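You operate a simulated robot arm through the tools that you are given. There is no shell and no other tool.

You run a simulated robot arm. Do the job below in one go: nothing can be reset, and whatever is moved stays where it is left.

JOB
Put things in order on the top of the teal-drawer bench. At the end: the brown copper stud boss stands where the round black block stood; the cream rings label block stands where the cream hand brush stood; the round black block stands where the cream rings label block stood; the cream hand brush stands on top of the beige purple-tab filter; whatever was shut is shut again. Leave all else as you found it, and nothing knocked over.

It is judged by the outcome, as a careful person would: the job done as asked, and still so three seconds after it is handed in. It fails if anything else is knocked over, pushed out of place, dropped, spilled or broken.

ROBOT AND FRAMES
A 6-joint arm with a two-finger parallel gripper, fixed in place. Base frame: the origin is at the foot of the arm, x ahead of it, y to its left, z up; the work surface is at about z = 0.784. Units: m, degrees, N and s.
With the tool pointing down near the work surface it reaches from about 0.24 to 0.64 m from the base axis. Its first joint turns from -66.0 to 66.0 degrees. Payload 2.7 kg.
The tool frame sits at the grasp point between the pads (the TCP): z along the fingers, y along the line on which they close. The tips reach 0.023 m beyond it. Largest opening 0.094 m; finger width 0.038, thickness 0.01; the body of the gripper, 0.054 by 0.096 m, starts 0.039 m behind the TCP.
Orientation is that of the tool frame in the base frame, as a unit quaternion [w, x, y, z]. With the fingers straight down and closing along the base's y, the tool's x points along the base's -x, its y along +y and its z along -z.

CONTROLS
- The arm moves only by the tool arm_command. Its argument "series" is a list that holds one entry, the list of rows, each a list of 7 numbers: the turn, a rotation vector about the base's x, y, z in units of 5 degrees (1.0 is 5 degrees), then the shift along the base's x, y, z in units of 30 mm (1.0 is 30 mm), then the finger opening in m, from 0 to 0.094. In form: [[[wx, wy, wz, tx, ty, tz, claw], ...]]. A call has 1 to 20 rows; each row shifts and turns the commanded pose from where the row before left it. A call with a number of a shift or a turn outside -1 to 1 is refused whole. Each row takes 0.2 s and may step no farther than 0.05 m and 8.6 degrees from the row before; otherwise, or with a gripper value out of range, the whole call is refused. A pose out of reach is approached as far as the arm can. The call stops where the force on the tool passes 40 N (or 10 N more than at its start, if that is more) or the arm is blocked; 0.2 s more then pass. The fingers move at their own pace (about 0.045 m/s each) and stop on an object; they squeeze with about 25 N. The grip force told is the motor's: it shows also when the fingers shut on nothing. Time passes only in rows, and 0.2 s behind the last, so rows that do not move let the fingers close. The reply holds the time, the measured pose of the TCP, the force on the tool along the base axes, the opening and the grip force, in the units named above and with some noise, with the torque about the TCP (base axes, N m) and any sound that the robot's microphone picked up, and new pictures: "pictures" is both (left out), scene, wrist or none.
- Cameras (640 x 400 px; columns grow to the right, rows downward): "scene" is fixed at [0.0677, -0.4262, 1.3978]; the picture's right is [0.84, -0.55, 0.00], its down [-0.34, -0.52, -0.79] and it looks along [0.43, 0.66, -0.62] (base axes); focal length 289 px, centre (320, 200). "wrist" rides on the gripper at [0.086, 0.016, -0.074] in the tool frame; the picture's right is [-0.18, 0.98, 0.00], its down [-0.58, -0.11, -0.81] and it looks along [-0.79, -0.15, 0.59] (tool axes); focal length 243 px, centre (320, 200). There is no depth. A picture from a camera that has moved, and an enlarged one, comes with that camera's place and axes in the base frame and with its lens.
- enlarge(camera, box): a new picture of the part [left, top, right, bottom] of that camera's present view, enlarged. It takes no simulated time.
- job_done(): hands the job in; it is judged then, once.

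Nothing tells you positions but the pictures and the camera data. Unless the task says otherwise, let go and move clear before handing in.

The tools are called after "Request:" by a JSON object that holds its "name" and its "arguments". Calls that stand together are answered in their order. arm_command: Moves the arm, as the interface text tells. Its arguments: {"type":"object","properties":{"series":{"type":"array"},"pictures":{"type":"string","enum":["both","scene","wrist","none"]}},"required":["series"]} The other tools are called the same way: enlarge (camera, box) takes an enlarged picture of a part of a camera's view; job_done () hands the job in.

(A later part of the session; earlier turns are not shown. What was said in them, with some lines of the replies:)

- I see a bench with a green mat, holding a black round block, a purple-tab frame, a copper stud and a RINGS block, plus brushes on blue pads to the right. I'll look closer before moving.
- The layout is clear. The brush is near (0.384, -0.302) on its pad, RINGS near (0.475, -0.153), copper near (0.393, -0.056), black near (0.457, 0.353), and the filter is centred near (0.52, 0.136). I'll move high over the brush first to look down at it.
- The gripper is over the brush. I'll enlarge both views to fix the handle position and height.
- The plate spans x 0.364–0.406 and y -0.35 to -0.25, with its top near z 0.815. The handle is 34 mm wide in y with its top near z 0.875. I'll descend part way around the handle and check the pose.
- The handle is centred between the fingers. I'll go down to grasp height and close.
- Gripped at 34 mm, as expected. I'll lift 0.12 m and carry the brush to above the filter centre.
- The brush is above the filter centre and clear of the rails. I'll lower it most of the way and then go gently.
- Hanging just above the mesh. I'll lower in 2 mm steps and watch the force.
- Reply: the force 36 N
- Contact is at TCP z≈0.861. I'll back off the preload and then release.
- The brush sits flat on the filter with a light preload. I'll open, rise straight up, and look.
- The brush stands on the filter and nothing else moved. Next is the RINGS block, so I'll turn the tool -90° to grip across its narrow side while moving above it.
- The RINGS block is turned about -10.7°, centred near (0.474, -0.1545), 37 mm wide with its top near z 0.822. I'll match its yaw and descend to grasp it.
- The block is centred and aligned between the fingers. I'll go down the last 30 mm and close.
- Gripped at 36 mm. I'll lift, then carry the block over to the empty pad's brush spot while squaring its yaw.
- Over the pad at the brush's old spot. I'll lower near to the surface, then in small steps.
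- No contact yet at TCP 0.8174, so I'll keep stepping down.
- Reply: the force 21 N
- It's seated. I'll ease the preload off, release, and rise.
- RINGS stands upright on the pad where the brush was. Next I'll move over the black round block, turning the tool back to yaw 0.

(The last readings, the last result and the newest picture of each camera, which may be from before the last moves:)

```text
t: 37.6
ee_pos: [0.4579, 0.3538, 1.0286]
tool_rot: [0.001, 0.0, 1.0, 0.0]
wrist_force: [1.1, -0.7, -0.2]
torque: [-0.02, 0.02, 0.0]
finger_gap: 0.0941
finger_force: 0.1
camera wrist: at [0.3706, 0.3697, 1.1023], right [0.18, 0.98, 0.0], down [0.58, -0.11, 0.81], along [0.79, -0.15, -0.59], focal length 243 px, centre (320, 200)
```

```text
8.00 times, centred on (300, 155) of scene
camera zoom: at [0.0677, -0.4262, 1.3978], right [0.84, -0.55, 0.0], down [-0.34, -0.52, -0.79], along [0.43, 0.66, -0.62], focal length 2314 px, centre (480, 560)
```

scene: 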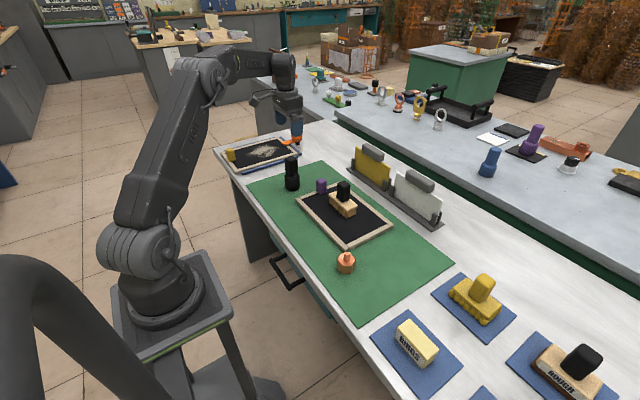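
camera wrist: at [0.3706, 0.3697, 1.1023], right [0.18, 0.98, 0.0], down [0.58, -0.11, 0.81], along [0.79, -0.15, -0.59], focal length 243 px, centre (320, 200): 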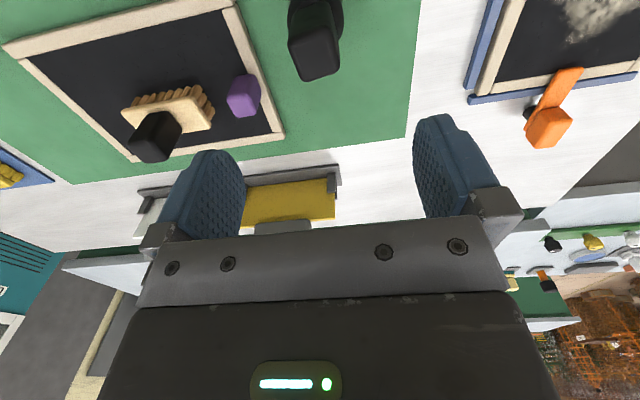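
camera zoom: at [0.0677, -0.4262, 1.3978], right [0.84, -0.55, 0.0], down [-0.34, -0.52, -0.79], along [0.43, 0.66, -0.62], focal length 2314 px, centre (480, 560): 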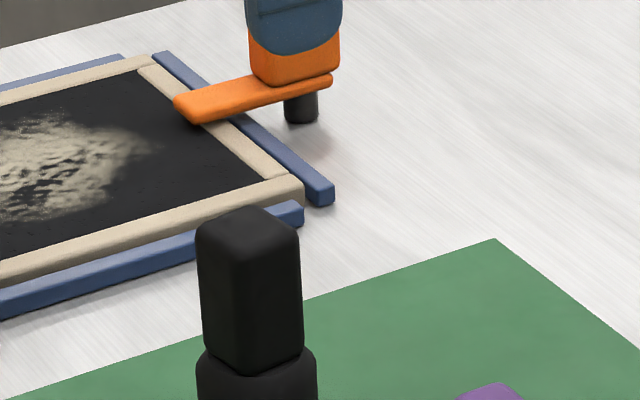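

The black handle is about 33 mm square, yawed +8°, centred near (0.456, 0.350). Its top is near z 0.896 and the shoulder near 0.841. I'll align and lower to just above it, then check.

Request:
{"name": "arm_command", "arguments": {"series": [[[0, 0, 0.8, -0.02, -0.05, -0.8, 0.094], [0, 0, 0.8, -0.02, -0.05, -0.9, 0.094], [0, 0, 0, 0, 0, -0.9, 0.094], [0, 0, 0, 0, 0, -0.7, 0.094], [0, 0, 0, 0, 0, 0, 0.094]]]}}

Request:
{"name": "enlarge", "arguments": {"camera": "wrist", "box": [160, 0, 480, 200]}}

```text
t: 38.8
ee_pos: [0.4557, 0.3493, 0.9301]
tool_rot: [0.001, -0.069, 0.998, 0.0]
wrist_force: [0.1, 0.5, -0.2]
torque: [0.0, 0.05, 0.01]
finger_gap: 0.0941
finger_force: 0.0
camera wrist: at [0.3678, 0.3532, 1.0037], right [0.05, 1.0, 0.0], down [0.59, -0.03, 0.81], along [0.81, -0.04, -0.59], focal length 243 px, centre (320, 200)
```

scene: 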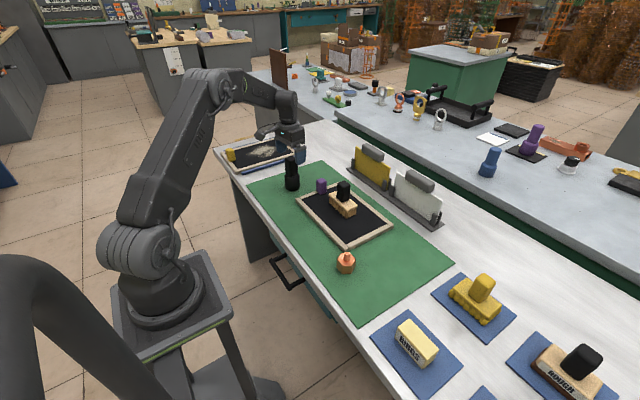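
wrist: 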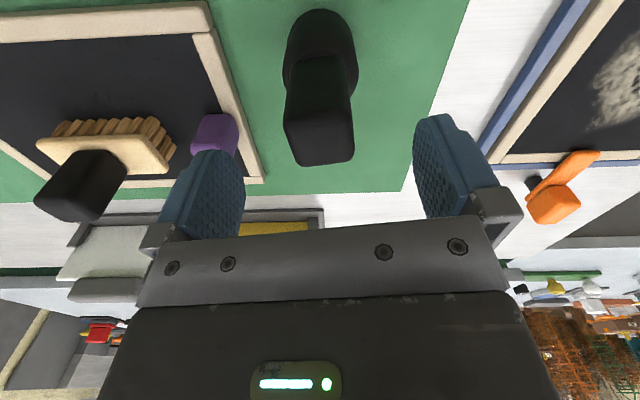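

```text
2.00 times, centred on (320, 100) of wrist
camera zoom: at [0.3678, 0.3532, 1.0037], right [0.05, 1.0, 0.0], down [0.59, -0.03, 0.81], along [0.81, -0.04, -0.59], focal length 485 px, centre (320, 400)
```

zoom: 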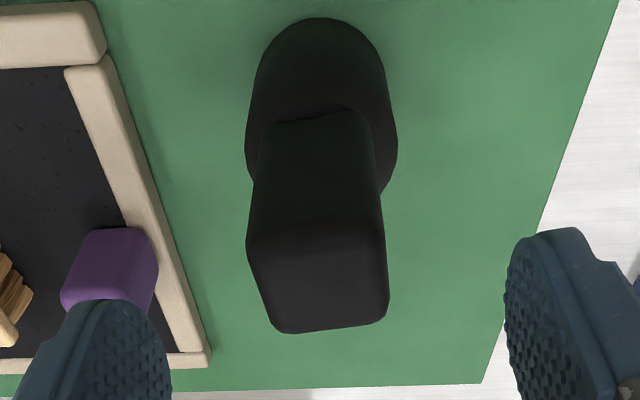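

Well centred; the handle looks nearer 10° yaw. I'll adjust 2°, descend to grasp height and close.

Request:
{"name": "arm_command", "arguments": {"series": [[[0, 0, 0.4, 0.05, 0, -0.7, 0.094], [0, 0, 0, 0, 0, -0.7, 0.094], [0, 0, 0, 0, 0, -0.63, 0.094], [0, 0, 0, 0, 0, 0, 0.07], [0, 0, 0, 0, 0, 0, 0.045], [0, 0, 0, 0, 0, 0, 0.02], [0, 0, 0, 0, 0, 0, 0.02], [0, 0, 0, 0, 0, 0, 0.02]]]}}

Request:
{"name": "enlarge", "arguments": {"camera": "wrist", "box": [160, 0, 480, 200]}}

Request:
{"name": "enlarge", "arguments": {"camera": "scene", "box": [220, 120, 380, 220]}}

```text
t: 40.6
ee_pos: [0.4577, 0.3514, 0.8702]
tool_rot: [0.0, -0.087, 0.996, 0.0]
wrist_force: [0.5, 1.0, 0.6]
torque: [0.09, 0.02, 0.0]
finger_gap: 0.0359
finger_force: 25.0
camera wrist: at [0.3693, 0.3512, 0.9432], right [0.01, 1.0, 0.0], down [0.59, -0.01, 0.81], along [0.81, -0.01, -0.59], focal length 243 px, centre (320, 200)
```

scene: 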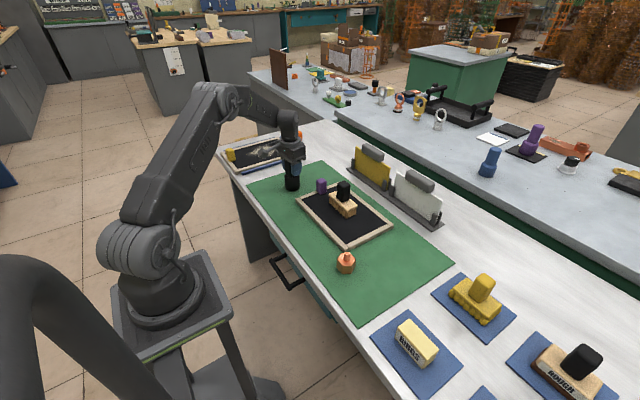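
wrist: 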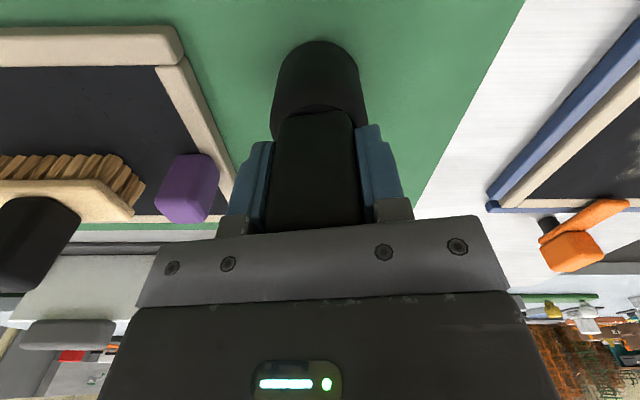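

```text
2.00 times, centred on (320, 100) of wrist
camera zoom: at [0.3693, 0.3512, 0.9432], right [0.01, 1.0, 0.0], down [0.59, -0.01, 0.81], along [0.81, -0.01, -0.59], focal length 485 px, centre (320, 400)
```

zoom: 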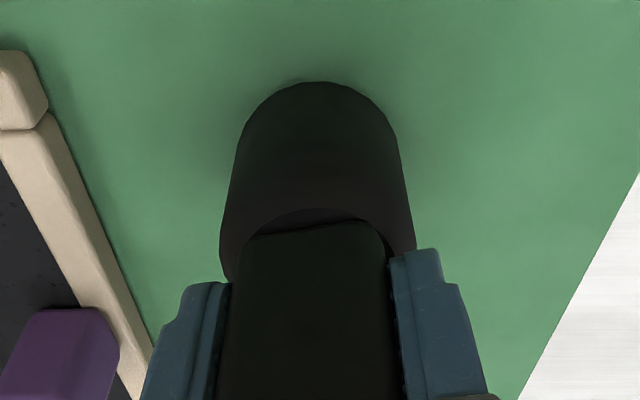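

```text
4.00 times, centred on (300, 170) of scene
camera zoom: at [0.0677, -0.4262, 1.3978], right [0.84, -0.55, 0.0], down [-0.34, -0.52, -0.79], along [0.43, 0.66, -0.62], focal length 1157 px, centre (400, 320)
```

zoom: 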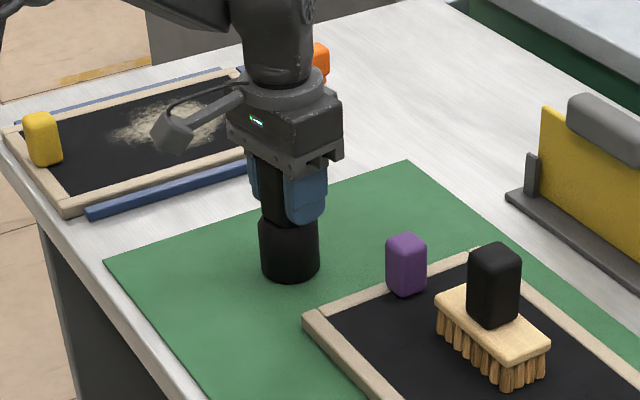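

Black is gripped at 36 mm. I'll lift it well above the brush and carry it to the spot where RINGS stood, at (0.474, -0.153).

Request:
{"name": "arm_command", "arguments": {"series": [[[0, 0, 0, 0, 0, 0.5, 0.02], [0, 0, 0, 0, 0, 1, 0.02], [0, 0, 0, 0, 0, 1, 0.02], [0, 0, 0, 0, 0, 1, 0.02], [0, 0, 0, 0, 0, 1, 0.02], [0, 0, 0, 0, 0, 0.3, 0.02], [0, 0, 0, 0, 0, 0, 0.02]]]}}

Request:
{"name": "arm_command", "arguments": {"series": [[[0, 0, 0, 0.0327, -0.5, 0, 0.02], [0, 0, 0, 0.0327, -0.986, 0, 0.02], [0, 0, 0, 0.0327, -0.986, 0, 0.02], [0, 0, 0, 0.0327, -0.986, 0, 0.02], [0, 0, 0, 0.0327, -0.986, 0, 0.02], [0, 0, 0, 0.0327, -0.986, 0, 0.02], [0, 0, 0, 0.0327, -0.986, 0, 0.02], [0, 0, 0, 0.0327, -0.986, 0, 0.02], [0, 0, 0, 0.0327, -0.986, 0, 0.02], [0, 0, 0, 0.0327, -0.986, 0, 0.02], [0, 0, 0, 0.0327, -0.986, 0, 0.02], [0, 0, 0, 0.0327, -0.986, 0, 0.02], [0, 0, 0, 0.0327, -0.986, 0, 0.02], [0, 0, 0, 0.0327, -0.986, 0, 0.02], [0, 0, 0, 0.0327, -0.986, 0, 0.02], [0, 0, 0, 0.0327, -0.986, 0, 0.02], [0, 0, 0, 0.0327, -0.986, 0, 0.02], [0, 0, 0, 0, -0.484, 0, 0.02], [0, 0, 0, 0, 0, 0, 0.02]]]}}

```text
t: 42.2
ee_pos: [0.4567, 0.3496, 1.0136]
tool_rot: [-0.001, -0.087, 0.996, -0.001]
wrist_force: [0.3, 0.5, -3.8]
torque: [0.0, 0.01, 0.03]
finger_gap: 0.0358
finger_force: 24.9
camera wrist: at [0.3678, 0.3507, 1.0875], right [0.01, 1.0, 0.0], down [0.59, -0.01, 0.81], along [0.81, -0.01, -0.59], focal length 243 px, centre (320, 200)
```

scene: 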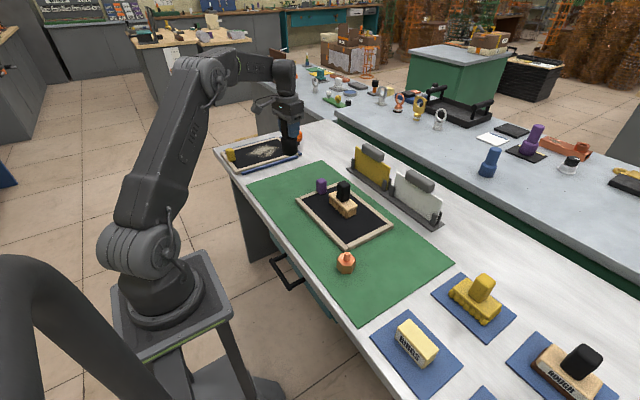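
wrist: 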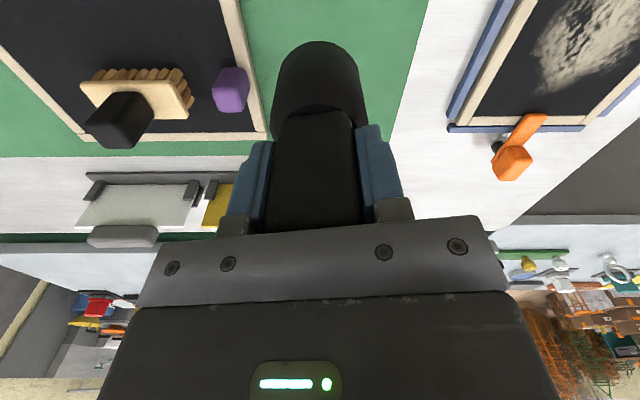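

```text
t: 46.2
ee_pos: [0.4742, -0.1536, 1.0132]
tool_rot: [-0.001, -0.087, 0.996, -0.001]
wrist_force: [0.6, 0.6, -3.4]
torque: [0.0, 0.0, 0.02]
finger_gap: 0.0358
finger_force: 24.9
camera wrist: at [0.3851, -0.1534, 1.0872], right [0.01, 1.0, 0.0], down [0.59, -0.01, 0.81], along [0.81, -0.01, -0.59], focal length 243 px, centre (320, 200)
```

scene: 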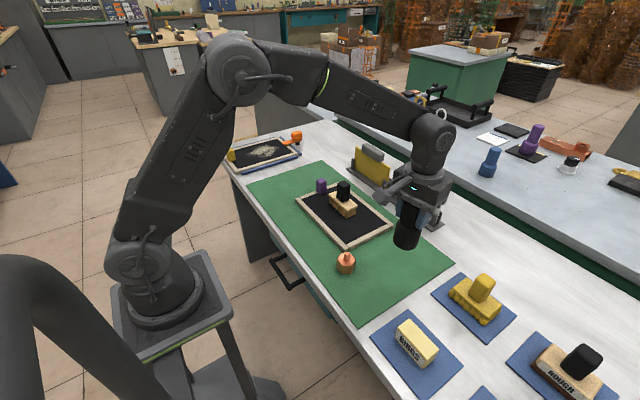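
wrist: 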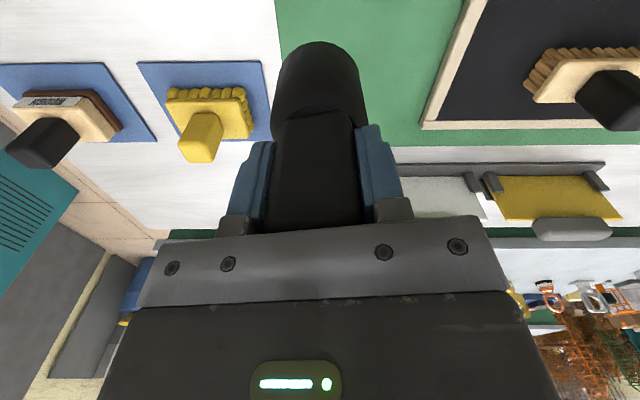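

Above the target. I'll lower to about 5 mm above expected contact, then small steps.

Request:
{"name": "arm_command", "arguments": {"series": [[[0, 0, 0, 0, 0, -0.9, 0.02], [0, 0, 0, 0, 0, -0.9, 0.02], [0, 0, 0, 0, 0, -0.9, 0.02], [0, 0, 0, 0, 0, -0.9, 0.02], [0, 0, 0, 0, 0, -0.6, 0.02], [0, 0, 0, 0, 0, -0.4, 0.02], [0, 0, 0, 0, 0, 0, 0.02]]], "pictures": "none"}}

Request:
{"name": "arm_command", "arguments": {"series": [[[0, 0, 0, 0, 0, -0.07, 0.02], [0, 0, 0, 0, 0, -0.06, 0.02], [0, 0, 0, 0, 0, 0, 0.02]]], "pictures": "none"}}

Request:
{"name": "arm_command", "arguments": {"series": [[[0, 0, 0, 0, 0, -0.05, 0.02], [0, 0, 0, 0, 0, 0, 0.02]]], "pictures": "scene"}}

```text
t: 47.8
ee_pos: [0.4747, -0.1539, 0.874]
tool_rot: [0.0, -0.088, 0.996, 0.0]
wrist_force: [0.9, -0.4, -3.4]
torque: [-0.01, -0.06, 0.04]
finger_gap: 0.0362
finger_force: 25.0
```

```text
t: 48.6
ee_pos: [0.4724, -0.1549, 0.8703]
tool_rot: [0.0, -0.086, 0.996, 0.0]
wrist_force: [-0.2, -0.5, -3.3]
torque: [-0.02, -0.01, 0.0]
finger_gap: 0.0359
finger_force: 24.9
```

```text
t: 49.2
ee_pos: [0.4736, -0.1539, 0.8682]
tool_rot: [-0.001, -0.087, 0.996, 0.0]
wrist_force: [-2.9, 0.5, 0.8]
torque: [-0.04, 0.09, -0.02]
finger_gap: 0.0359
finger_force: 25.1
```

scene: 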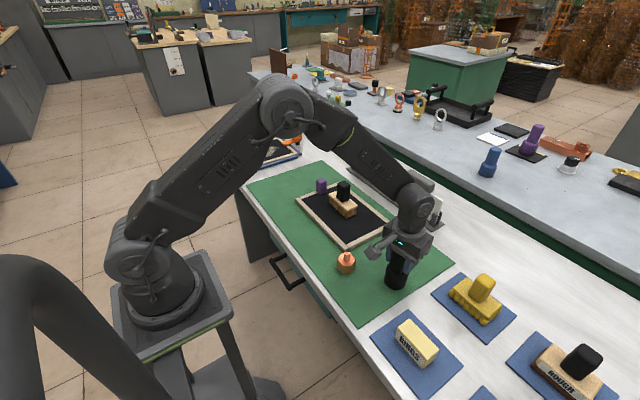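

It's just touching. One more tiny press, then release and rise.

Request:
{"name": "arm_command", "arguments": {"series": [[[0, 0, 0, 0, 0, -0.02, 0.02], [0, 0, 0, 0, 0, 0, 0.02], [0, 0, 0, 0, 0, 0, 0.042], [0, 0, 0, 0, 0, 0, 0.06], [0, 0, 0, 0, 0, 0, 0.08], [0, 0, 0, 0, 0, 0, 0.08], [0, 0, 0, 0, 0, 0.4, 0.08], [0, 0, 0, 0, 0, 1, 0.08], [0, 0, 0, 0, 0, 1, 0.08], [0, 0, 0, 0, 0, 1, 0.08], [0, 0, 0, 0, 0, 0.6, 0.08], [0, 0, 0, 0, 0, 0, 0.08]]]}}

Request:
{"name": "enlarge", "arguments": {"camera": "scene", "box": [300, 210, 460, 310]}}

```text
t: 51.8
ee_pos: [0.4731, -0.1499, 0.9909]
tool_rot: [0.0, -0.087, 0.996, 0.0]
wrist_force: [0.3, 0.8, 0.1]
torque: [-0.01, -0.02, 0.0]
finger_gap: 0.0799
finger_force: 0.0
camera wrist: at [0.3853, -0.1496, 1.0645], right [0.01, 1.0, 0.0], down [0.59, -0.01, 0.81], along [0.81, -0.01, -0.59], focal length 243 px, centre (320, 200)
```

scene: 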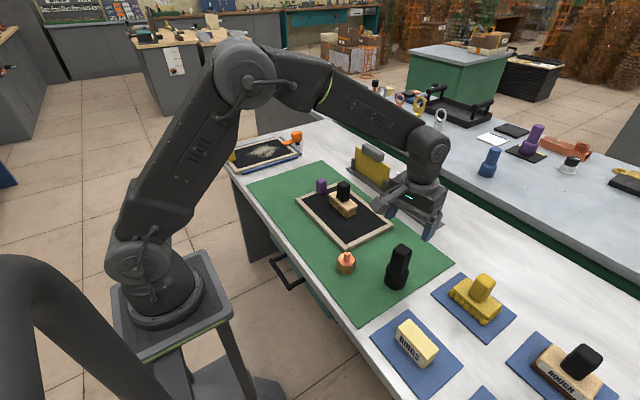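
wrist: 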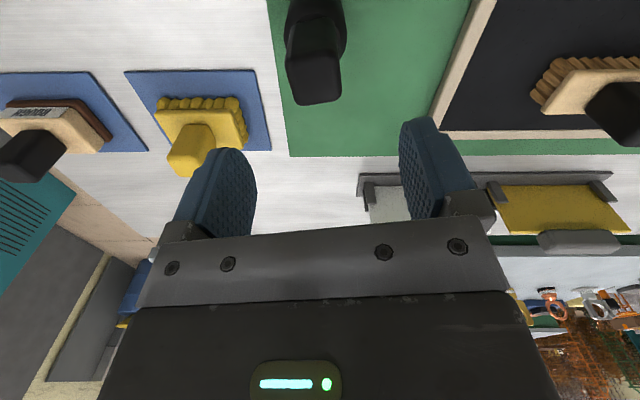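

```text
4.00 times, centred on (380, 260) of scene
camera zoom: at [0.0677, -0.4262, 1.3978], right [0.84, -0.55, 0.0], down [-0.34, -0.52, -0.79], along [0.43, 0.66, -0.62], focal length 1157 px, centre (80, -40)
```

zoom: 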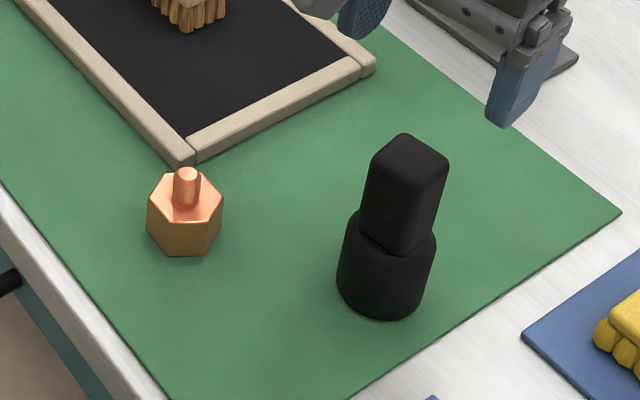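

Black stands upright where RINGS was. Now I'll move above the copper stud boss and look down at it.

Request:
{"name": "arm_command", "arguments": {"series": [[[0, 0, -0.5, -0.675, 0.808, 0, 0.094], [0, 0, -0.5, -0.675, 0.808, 0, 0.094], [0, 0, -0.5, -0.675, 0.808, 0, 0.094], [0, 0, -0.5, -0.675, 0.808, 0, 0.094], [0, 0, 0, 0, 0, 0, 0.094]]]}}

Request:
{"name": "enlarge", "arguments": {"camera": "wrist", "box": [240, 0, 400, 100]}}

Request:
{"name": "enlarge", "arguments": {"camera": "scene", "box": [310, 240, 390, 290]}}

```text
t: 53.0
ee_pos: [0.3927, -0.0581, 0.9903]
tool_rot: [-0.001, 0.0, 1.0, 0.0]
wrist_force: [-0.3, -0.2, 0.5]
torque: [0.03, 0.0, 0.0]
finger_gap: 0.0941
finger_force: 0.0
camera wrist: at [0.3057, -0.0416, 1.064], right [0.19, 0.98, 0.0], down [0.58, -0.11, 0.81], along [0.79, -0.15, -0.59], focal length 243 px, centre (320, 200)
```

scene: 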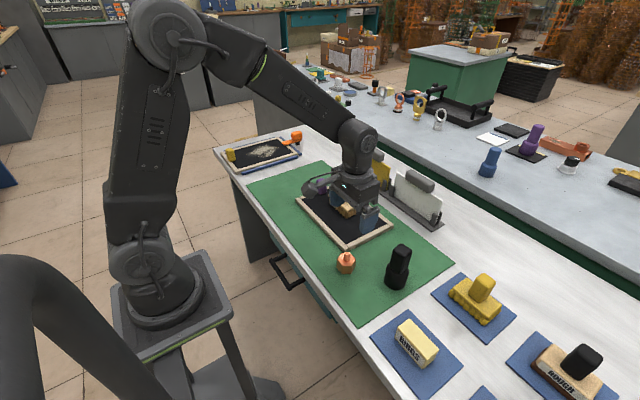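
wrist: 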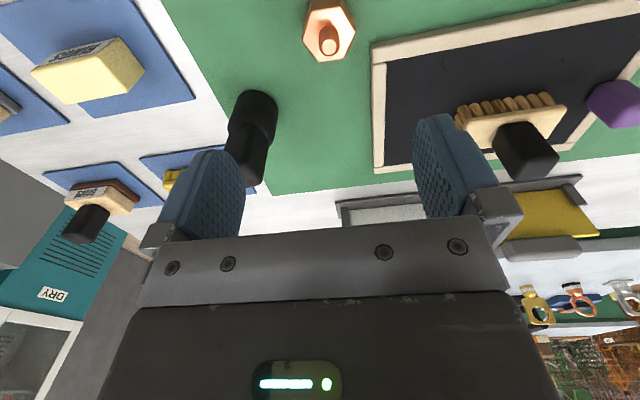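

```text
4.00 times, centred on (320, 50) of wrist
camera zoom: at [0.3057, -0.0416, 1.064], right [0.19, 0.98, 0.0], down [0.58, -0.11, 0.81], along [0.79, -0.15, -0.59], focal length 970 px, centre (320, 800)
```

zoom: 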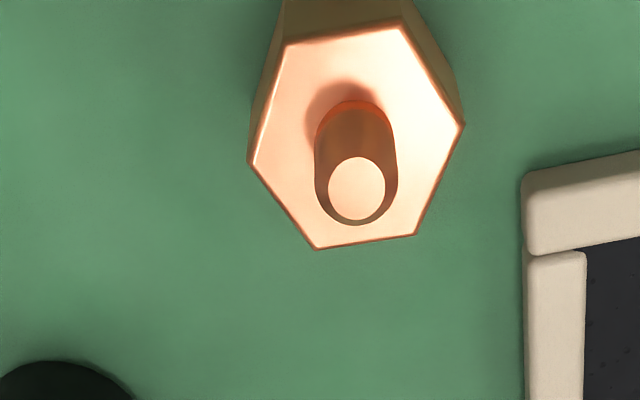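

```text
8.00 times, centred on (350, 265) of scene
camera zoom: at [0.0677, -0.4262, 1.3978], right [0.84, -0.55, 0.0], down [-0.34, -0.52, -0.79], along [0.43, 0.66, -0.62], focal length 2314 px, centre (80, -320)
```

zoom: 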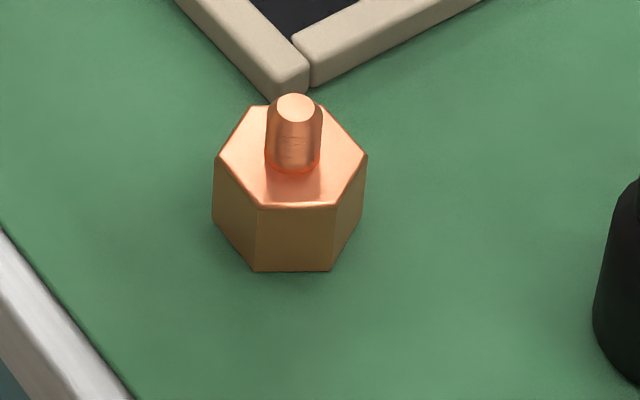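

The copper hex is centred near (0.3945, -0.051), 42 mm across flats, with body top near z 0.8145 and stud top near 0.838. Flats line up with the fingers at tool yaw +28°, which also keeps clear of the filter frame. I'll turn and descend part way.

Request:
{"name": "arm_command", "arguments": {"series": [[[0, 0, 0.933, 0.05, 0.16, -0.7, 0.075], [0, 0, 0.933, 0, 0, -0.7, 0.075], [0, 0, 0.933, 0, 0, -0.7, 0.075], [0, 0, 0.933, 0, 0, -0.7, 0.075], [0, 0, 0.933, 0, 0, -0.7, 0.075], [0, 0, 0.933, 0, 0, -0.7, 0.075], [0, 0, 0, 0, 0, 0, 0.075]]]}}

Request:
{"name": "enlarge", "arguments": {"camera": "wrist", "box": [160, 0, 480, 200]}}

Request:
{"name": "enlarge", "arguments": {"camera": "scene", "box": [270, 210, 430, 310]}}

```text
t: 54.6
ee_pos: [0.3969, -0.0536, 0.8638]
tool_rot: [0.0, -0.242, 0.97, 0.0]
wrist_force: [-0.6, -0.3, 0.0]
torque: [-0.01, 0.01, -0.04]
finger_gap: 0.0748
finger_force: 0.1
camera wrist: at [0.3107, -0.0796, 0.9378], right [-0.3, 0.95, 0.0], down [0.56, 0.18, 0.81], along [0.77, 0.24, -0.59], focal length 243 px, centre (320, 200)
```

scene: 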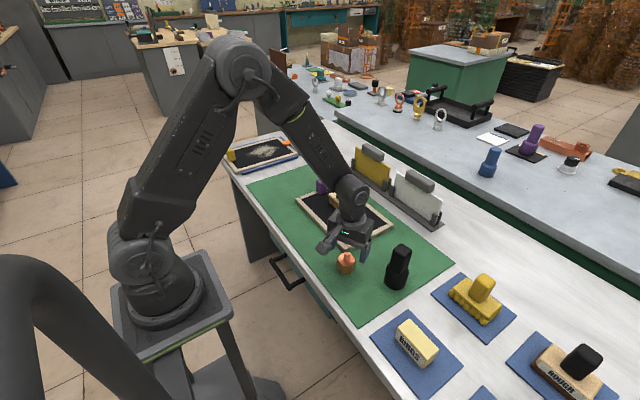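
wrist: 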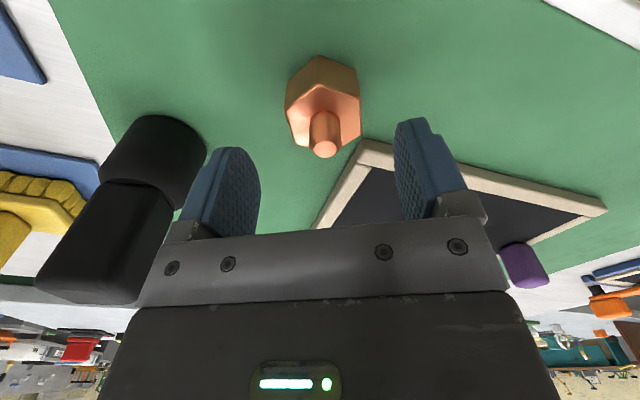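

```text
2.00 times, centred on (320, 100) of wrist
camera zoom: at [0.3107, -0.0796, 0.9378], right [-0.3, 0.95, 0.0], down [0.56, 0.18, 0.81], along [0.77, 0.24, -0.59], focal length 485 px, centre (320, 400)
```

zoom: 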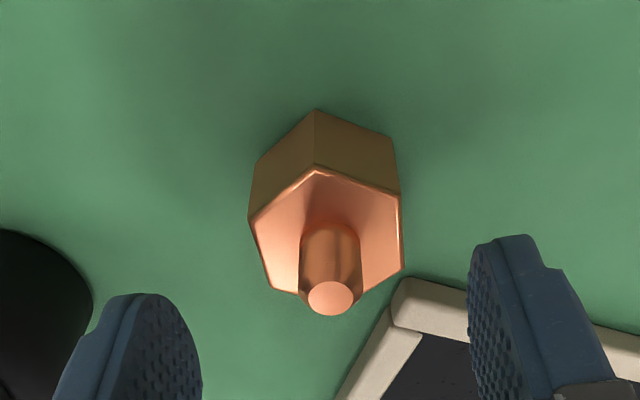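

```text
4.00 times, centred on (350, 260) of scene
camera zoom: at [0.0677, -0.4262, 1.3978], right [0.84, -0.55, 0.0], down [-0.34, -0.52, -0.79], along [0.43, 0.66, -0.62], focal length 1157 px, centre (200, -40)
```

zoom: 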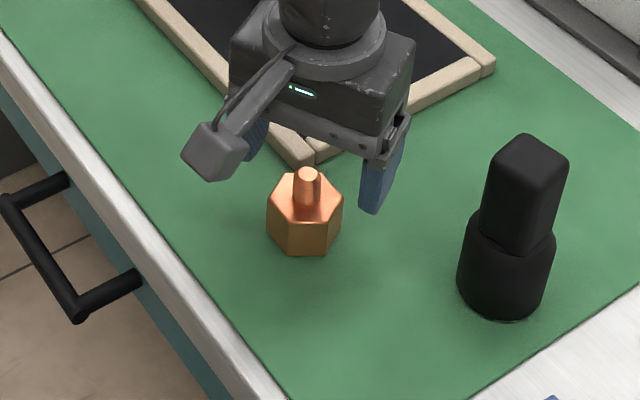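

Alignment looks good, and both fingers clear the filter and the black block. I'll descend to grasp height and close.

Request:
{"name": "arm_command", "arguments": {"series": [[[0, 0, 0, 0.02, 0.01, -0.6, 0.075], [0, 0, 0, 0, 0, -0.6, 0.075], [0, 0, 0, 0, 0, -0.49, 0.075], [0, 0, 0, 0, 0, 0, 0.06], [0, 0, 0, 0, 0, 0, 0.03], [0, 0, 0, 0, 0, 0, 0.03], [0, 0, 0, 0, 0, 0, 0.03], [0, 0, 0, 0, 0, 0, 0.03]]]}}

Request:
{"name": "enlarge", "arguments": {"camera": "scene", "box": [270, 210, 430, 310]}}

```text
t: 56.4
ee_pos: [0.3954, -0.0522, 0.8127]
tool_rot: [0.0, -0.242, 0.97, 0.0]
wrist_force: [0.2, 0.8, 1.2]
torque: [0.0, 0.04, -0.03]
finger_gap: 0.0428
finger_force: 25.1
camera wrist: at [0.3102, -0.0782, 0.886], right [-0.3, 0.95, 0.0], down [0.56, 0.18, 0.81], along [0.77, 0.24, -0.59], focal length 243 px, centre (320, 200)
```

scene: 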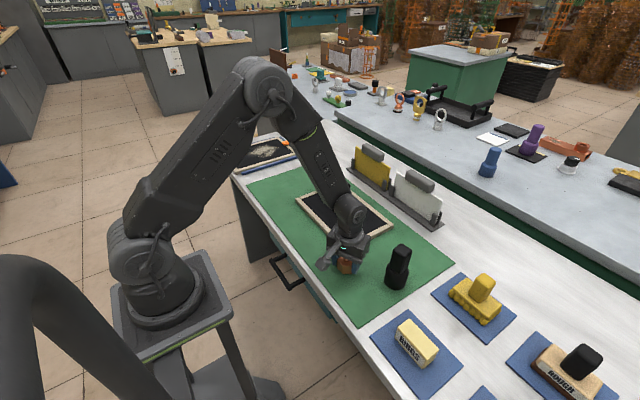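
wrist: 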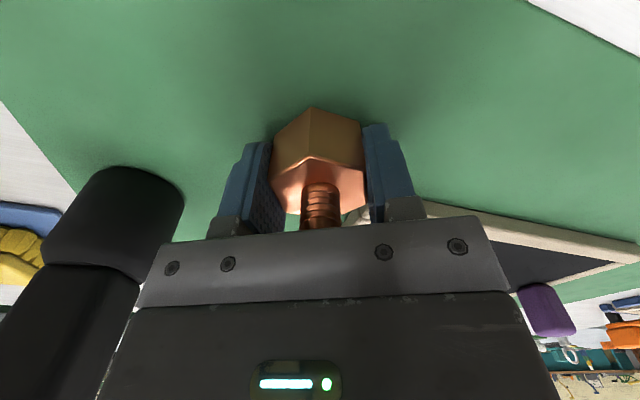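

```text
4.00 times, centred on (350, 260) of scene
camera zoom: at [0.0677, -0.4262, 1.3978], right [0.84, -0.55, 0.0], down [-0.34, -0.52, -0.79], along [0.43, 0.66, -0.62], focal length 1157 px, centre (200, -40)
```

zoom: 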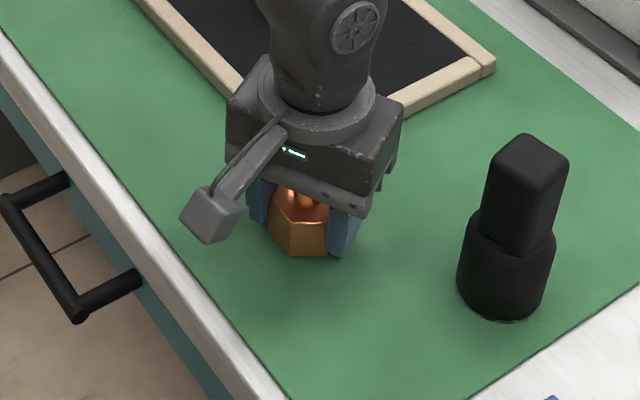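

Gripped across flats at 43 mm. I'll lift 0.15 m and carry it to where the black block stood, (0.457, 0.350).

Request:
{"name": "arm_command", "arguments": {"series": [[[0, 0, 0, 0, 0, 0.5, 0.03], [0, 0, 0, 0, 0, 1, 0.03], [0, 0, 0, 0, 0, 1, 0.03], [0, 0, 0, 0, 0, 1, 0.03], [0, 0, 0, 0, 0, 1, 0.03], [0, 0, 0, 0, 0, 0.5, 0.03], [0, 0, 0, 0, 0, 0, 0.03]]], "pictures": "scene"}}

Request:
{"name": "arm_command", "arguments": {"series": [[[0, 0, 0, 0.074, 0.477, 0, 0.03], [0, 0, 0, 0.1474, 0.9545, 0, 0.03], [0, 0, 0, 0.1474, 0.9545, 0, 0.03], [0, 0, 0, 0.1474, 0.9545, 0, 0.03], [0, 0, 0, 0.1474, 0.9545, 0, 0.03], [0, 0, 0, 0.1474, 0.9545, 0, 0.03], [0, 0, 0, 0.1474, 0.9545, 0, 0.03], [0, 0, 0, 0.1474, 0.9545, 0, 0.03], [0, 0, 0, 0.1474, 0.9545, 0, 0.03], [0, 0, 0, 0.1474, 0.9545, 0, 0.03], [0, 0, 0, 0.1474, 0.9545, 0, 0.03], [0, 0, 0, 0.1474, 0.9545, 0, 0.03], [0, 0, 0, 0.1474, 0.9545, 0, 0.03], [0, 0, 0, 0.1474, 0.9545, 0, 0.03], [0, 0, 0, 0.074, 0.477, 0, 0.03], [0, 0, 0, 0, 0, 0, 0.03]]]}}

```text
t: 58.0
ee_pos: [0.3957, -0.0506, 0.9633]
tool_rot: [0.0, -0.242, 0.97, 0.0]
wrist_force: [-0.2, 0.1, -2.6]
torque: [-0.01, 0.02, 0.03]
finger_gap: 0.0431
finger_force: 25.5
```

scene: 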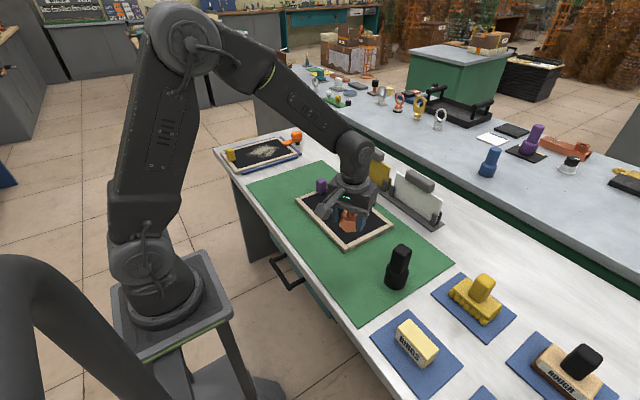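

```text
t: 61.4
ee_pos: [0.456, 0.3483, 0.9654]
tool_rot: [0.0, -0.241, 0.97, 0.001]
wrist_force: [-1.4, -0.9, -1.5]
torque: [-0.01, 0.0, 0.0]
finger_gap: 0.0435
finger_force: 24.9
camera wrist: at [0.3716, 0.3215, 1.0381], right [-0.3, 0.95, 0.0], down [0.56, 0.18, 0.81], along [0.77, 0.24, -0.59], focal length 243 px, centre (320, 200)
```

scene: 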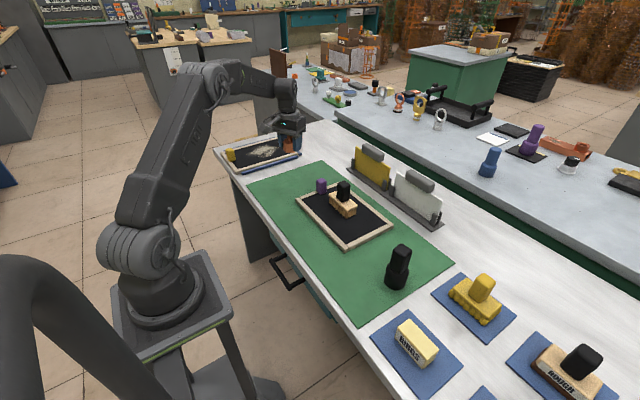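
wrist: 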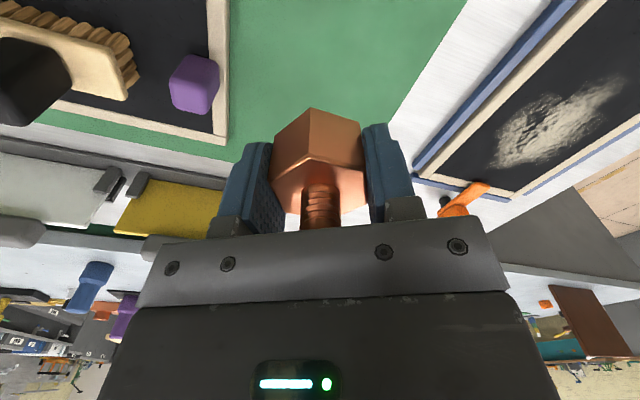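

Above the black block's old spot. I'll lower to about 6 mm above contact, then small steps.

Request:
{"name": "arm_command", "arguments": {"series": [[[0, 0, 0, 0, 0, -0.9, 0.03], [0, 0, 0, 0, 0, -0.9, 0.03], [0, 0, 0, 0, 0, -0.9, 0.03], [0, 0, 0, 0, 0, -0.9, 0.03], [0, 0, 0, 0, 0, -0.7, 0.03], [0, 0, 0, 0, 0, -0.5, 0.03], [0, 0, 0, 0, 0, 0, 0.03]]], "pictures": "scene"}}

Request:
{"name": "arm_command", "arguments": {"series": [[[0, 0, 0, 0, 0, -0.08, 0.03], [0, 0, 0, 0, 0, -0.06, 0.03], [0, 0, 0, 0, 0, 0, 0.03]]], "pictures": "none"}}

Request:
{"name": "arm_command", "arguments": {"series": [[[0, 0, 0, 0, 0, -0.05, 0.03], [0, 0, 0, 0, 0, 0, 0.03]]], "pictures": "none"}}

```text
t: 63.0
ee_pos: [0.4556, 0.3481, 0.8188]
tool_rot: [0.0, -0.243, 0.97, 0.0]
wrist_force: [0.4, -0.3, -2.6]
torque: [-0.02, 0.03, -0.02]
finger_gap: 0.0432
finger_force: 24.9
```

scene: 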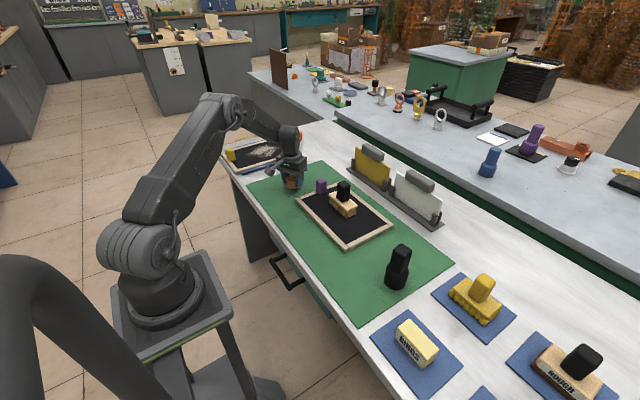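

```text
t: 63.8
ee_pos: [0.4554, 0.348, 0.8154]
tool_rot: [0.0, -0.243, 0.97, 0.0]
wrist_force: [0.4, 0.1, -1.3]
torque: [0.01, 0.01, -0.01]
finger_gap: 0.043
finger_force: 25.3
```

```text
t: 64.4
ee_pos: [0.4561, 0.3487, 0.8134]
tool_rot: [0.0, -0.242, 0.97, 0.001]
wrist_force: [0.3, 0.0, -1.5]
torque: [0.02, 0.02, -0.03]
finger_gap: 0.0431
finger_force: 24.9
```

Not touching yet; continuing.

Request:
{"name": "arm_command", "arguments": {"series": [[[0, 0, 0, 0.03, 0.03, -0.04, 0.03], [0, 0, 0, 0, 0, 0, 0.03]]], "pictures": "none"}}

```text
t: 65.0
ee_pos: [0.4574, 0.3496, 0.8121]
tool_rot: [0.001, -0.242, 0.97, -0.001]
wrist_force: [0.2, -0.1, -1.6]
torque: [-0.01, 0.03, -0.04]
finger_gap: 0.043
finger_force: 24.8
```

Request:
{"name": "arm_command", "arguments": {"series": [[[0, 0, 0, 0, 0, -0.03, 0.03], [0, 0, 0, 0, 0, 0, 0.03]]], "pictures": "none"}}

```text
t: 65.6
ee_pos: [0.4577, 0.3493, 0.8125]
tool_rot: [0.0, -0.243, 0.97, 0.0]
wrist_force: [-6.0, -5.5, 11.4]
torque: [-0.2, 0.21, 0.0]
finger_gap: 0.0431
finger_force: 24.9
```

Contact made; the copper is seated. I'll release and rise straight up.

Request:
{"name": "arm_command", "arguments": {"series": [[[0, 0, 0, 0, 0, 0.02, 0.03], [0, 0, 0, 0, 0, 0, 0.05], [0, 0, 0, 0, 0, 0, 0.065], [0, 0, 0, 0, 0, 0, 0.075], [0, 0, 0, 0, 0, 0, 0.075], [0, 0, 0, 0, 0, 0.4, 0.075], [0, 0, 0, 0, 0, 1, 0.075], [0, 0, 0, 0, 0, 1, 0.075], [0, 0, 0, 0, 0, 1, 0.075], [0, 0, 0, 0, 0, 1, 0.075], [0, 0, 0, 0, 0, 1, 0.075], [0, 0, 0, 0, 0, 1, 0.075], [0, 0, 0, 0, 0, 0, 0.075]]]}}

Request:
{"name": "enlarge", "arguments": {"camera": "scene", "box": [220, 120, 380, 220]}}

Request:
{"name": "enlarge", "arguments": {"camera": "scene", "box": [260, 180, 580, 380]}}

```text
t: 68.4
ee_pos: [0.4587, 0.3514, 1.0032]
tool_rot: [0.0, -0.242, 0.97, -0.001]
wrist_force: [-0.6, -0.6, -0.6]
torque: [-0.03, 0.02, -0.03]
finger_gap: 0.075
finger_force: 0.2
camera wrist: at [0.3736, 0.3247, 1.0767], right [-0.3, 0.95, 0.0], down [0.56, 0.18, 0.81], along [0.77, 0.24, -0.59], focal length 243 px, centre (320, 200)
```

scene: 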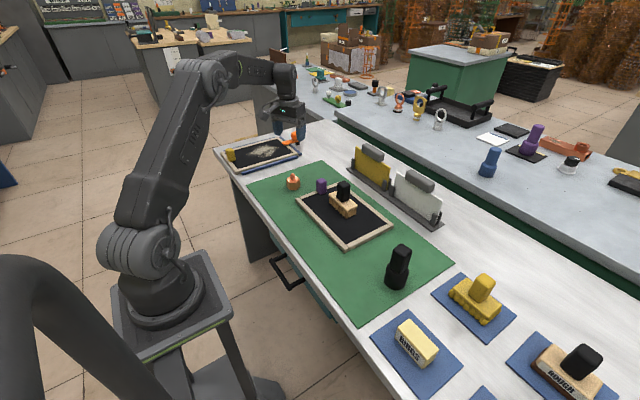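
wrist: 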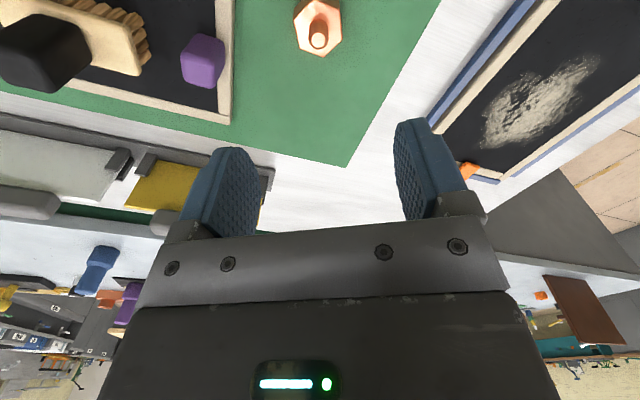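

```text
4.00 times, centred on (300, 170) of scene
camera zoom: at [0.0677, -0.4262, 1.3978], right [0.84, -0.55, 0.0], down [-0.34, -0.52, -0.79], along [0.43, 0.66, -0.62], focal length 1157 px, centre (400, 320)
```

zoom: 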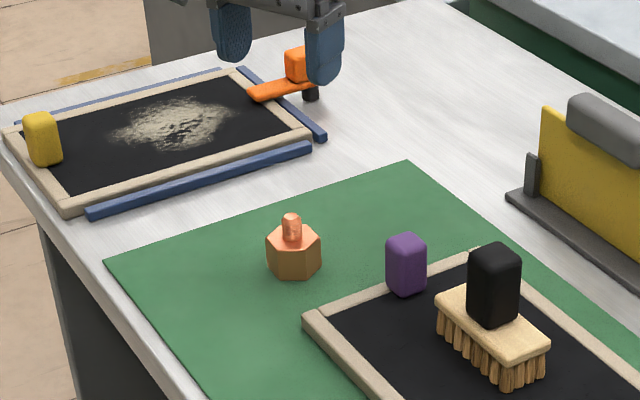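

```text
2.00 times, centred on (420, 280) of scene
camera zoom: at [0.0677, -0.4262, 1.3978], right [0.84, -0.55, 0.0], down [-0.34, -0.52, -0.79], along [0.43, 0.66, -0.62], focal length 578 px, centre (120, 40)
```

zoom: 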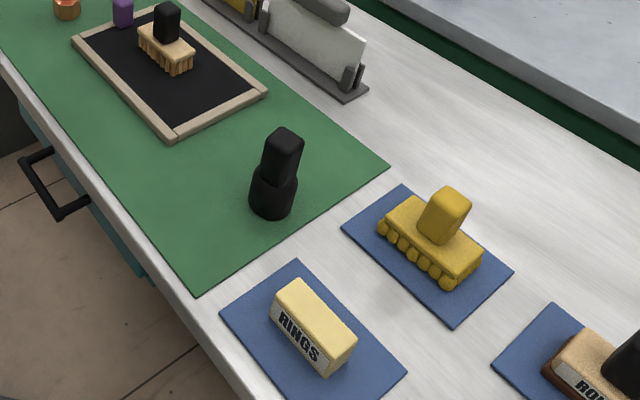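

All four moves are done: copper stands where black stood, RINGS stands on the brush's pad, black stands where RINGS stood, and the brush stands on the purple-tab filter. Everything is upright, the drawer is still shut and the gripper is clear, so I'm handing in.

Request:
{"name": "job_done", "arguments": {}}

```text
The job is handed in.
```

All four pieces are in their new places and the job is handed in. The last pictures showed everything upright and nothing else disturbed.

- **Brown copper stud boss:** it stands where the round black block stood, at about (0.457, 0.350).
- **Cream rings label block:** it stands on the blue pad at the hand brush's old spot, about (0.385, -0.300). I squared it to the pad, with the label facing the arm.
- **Round black block:** it stands where the rings label block stood. It was released at about (0.474, -0.153); a rough check from the scene camera put it within about 5 mm of that.
- **Cream hand brush:** it stands near the middle of the beige purple-tab filter.

I opened nothing, and the teal drawer stayed shut throughout. The gripper was open and about 0.19 m above the copper boss when I handed in.
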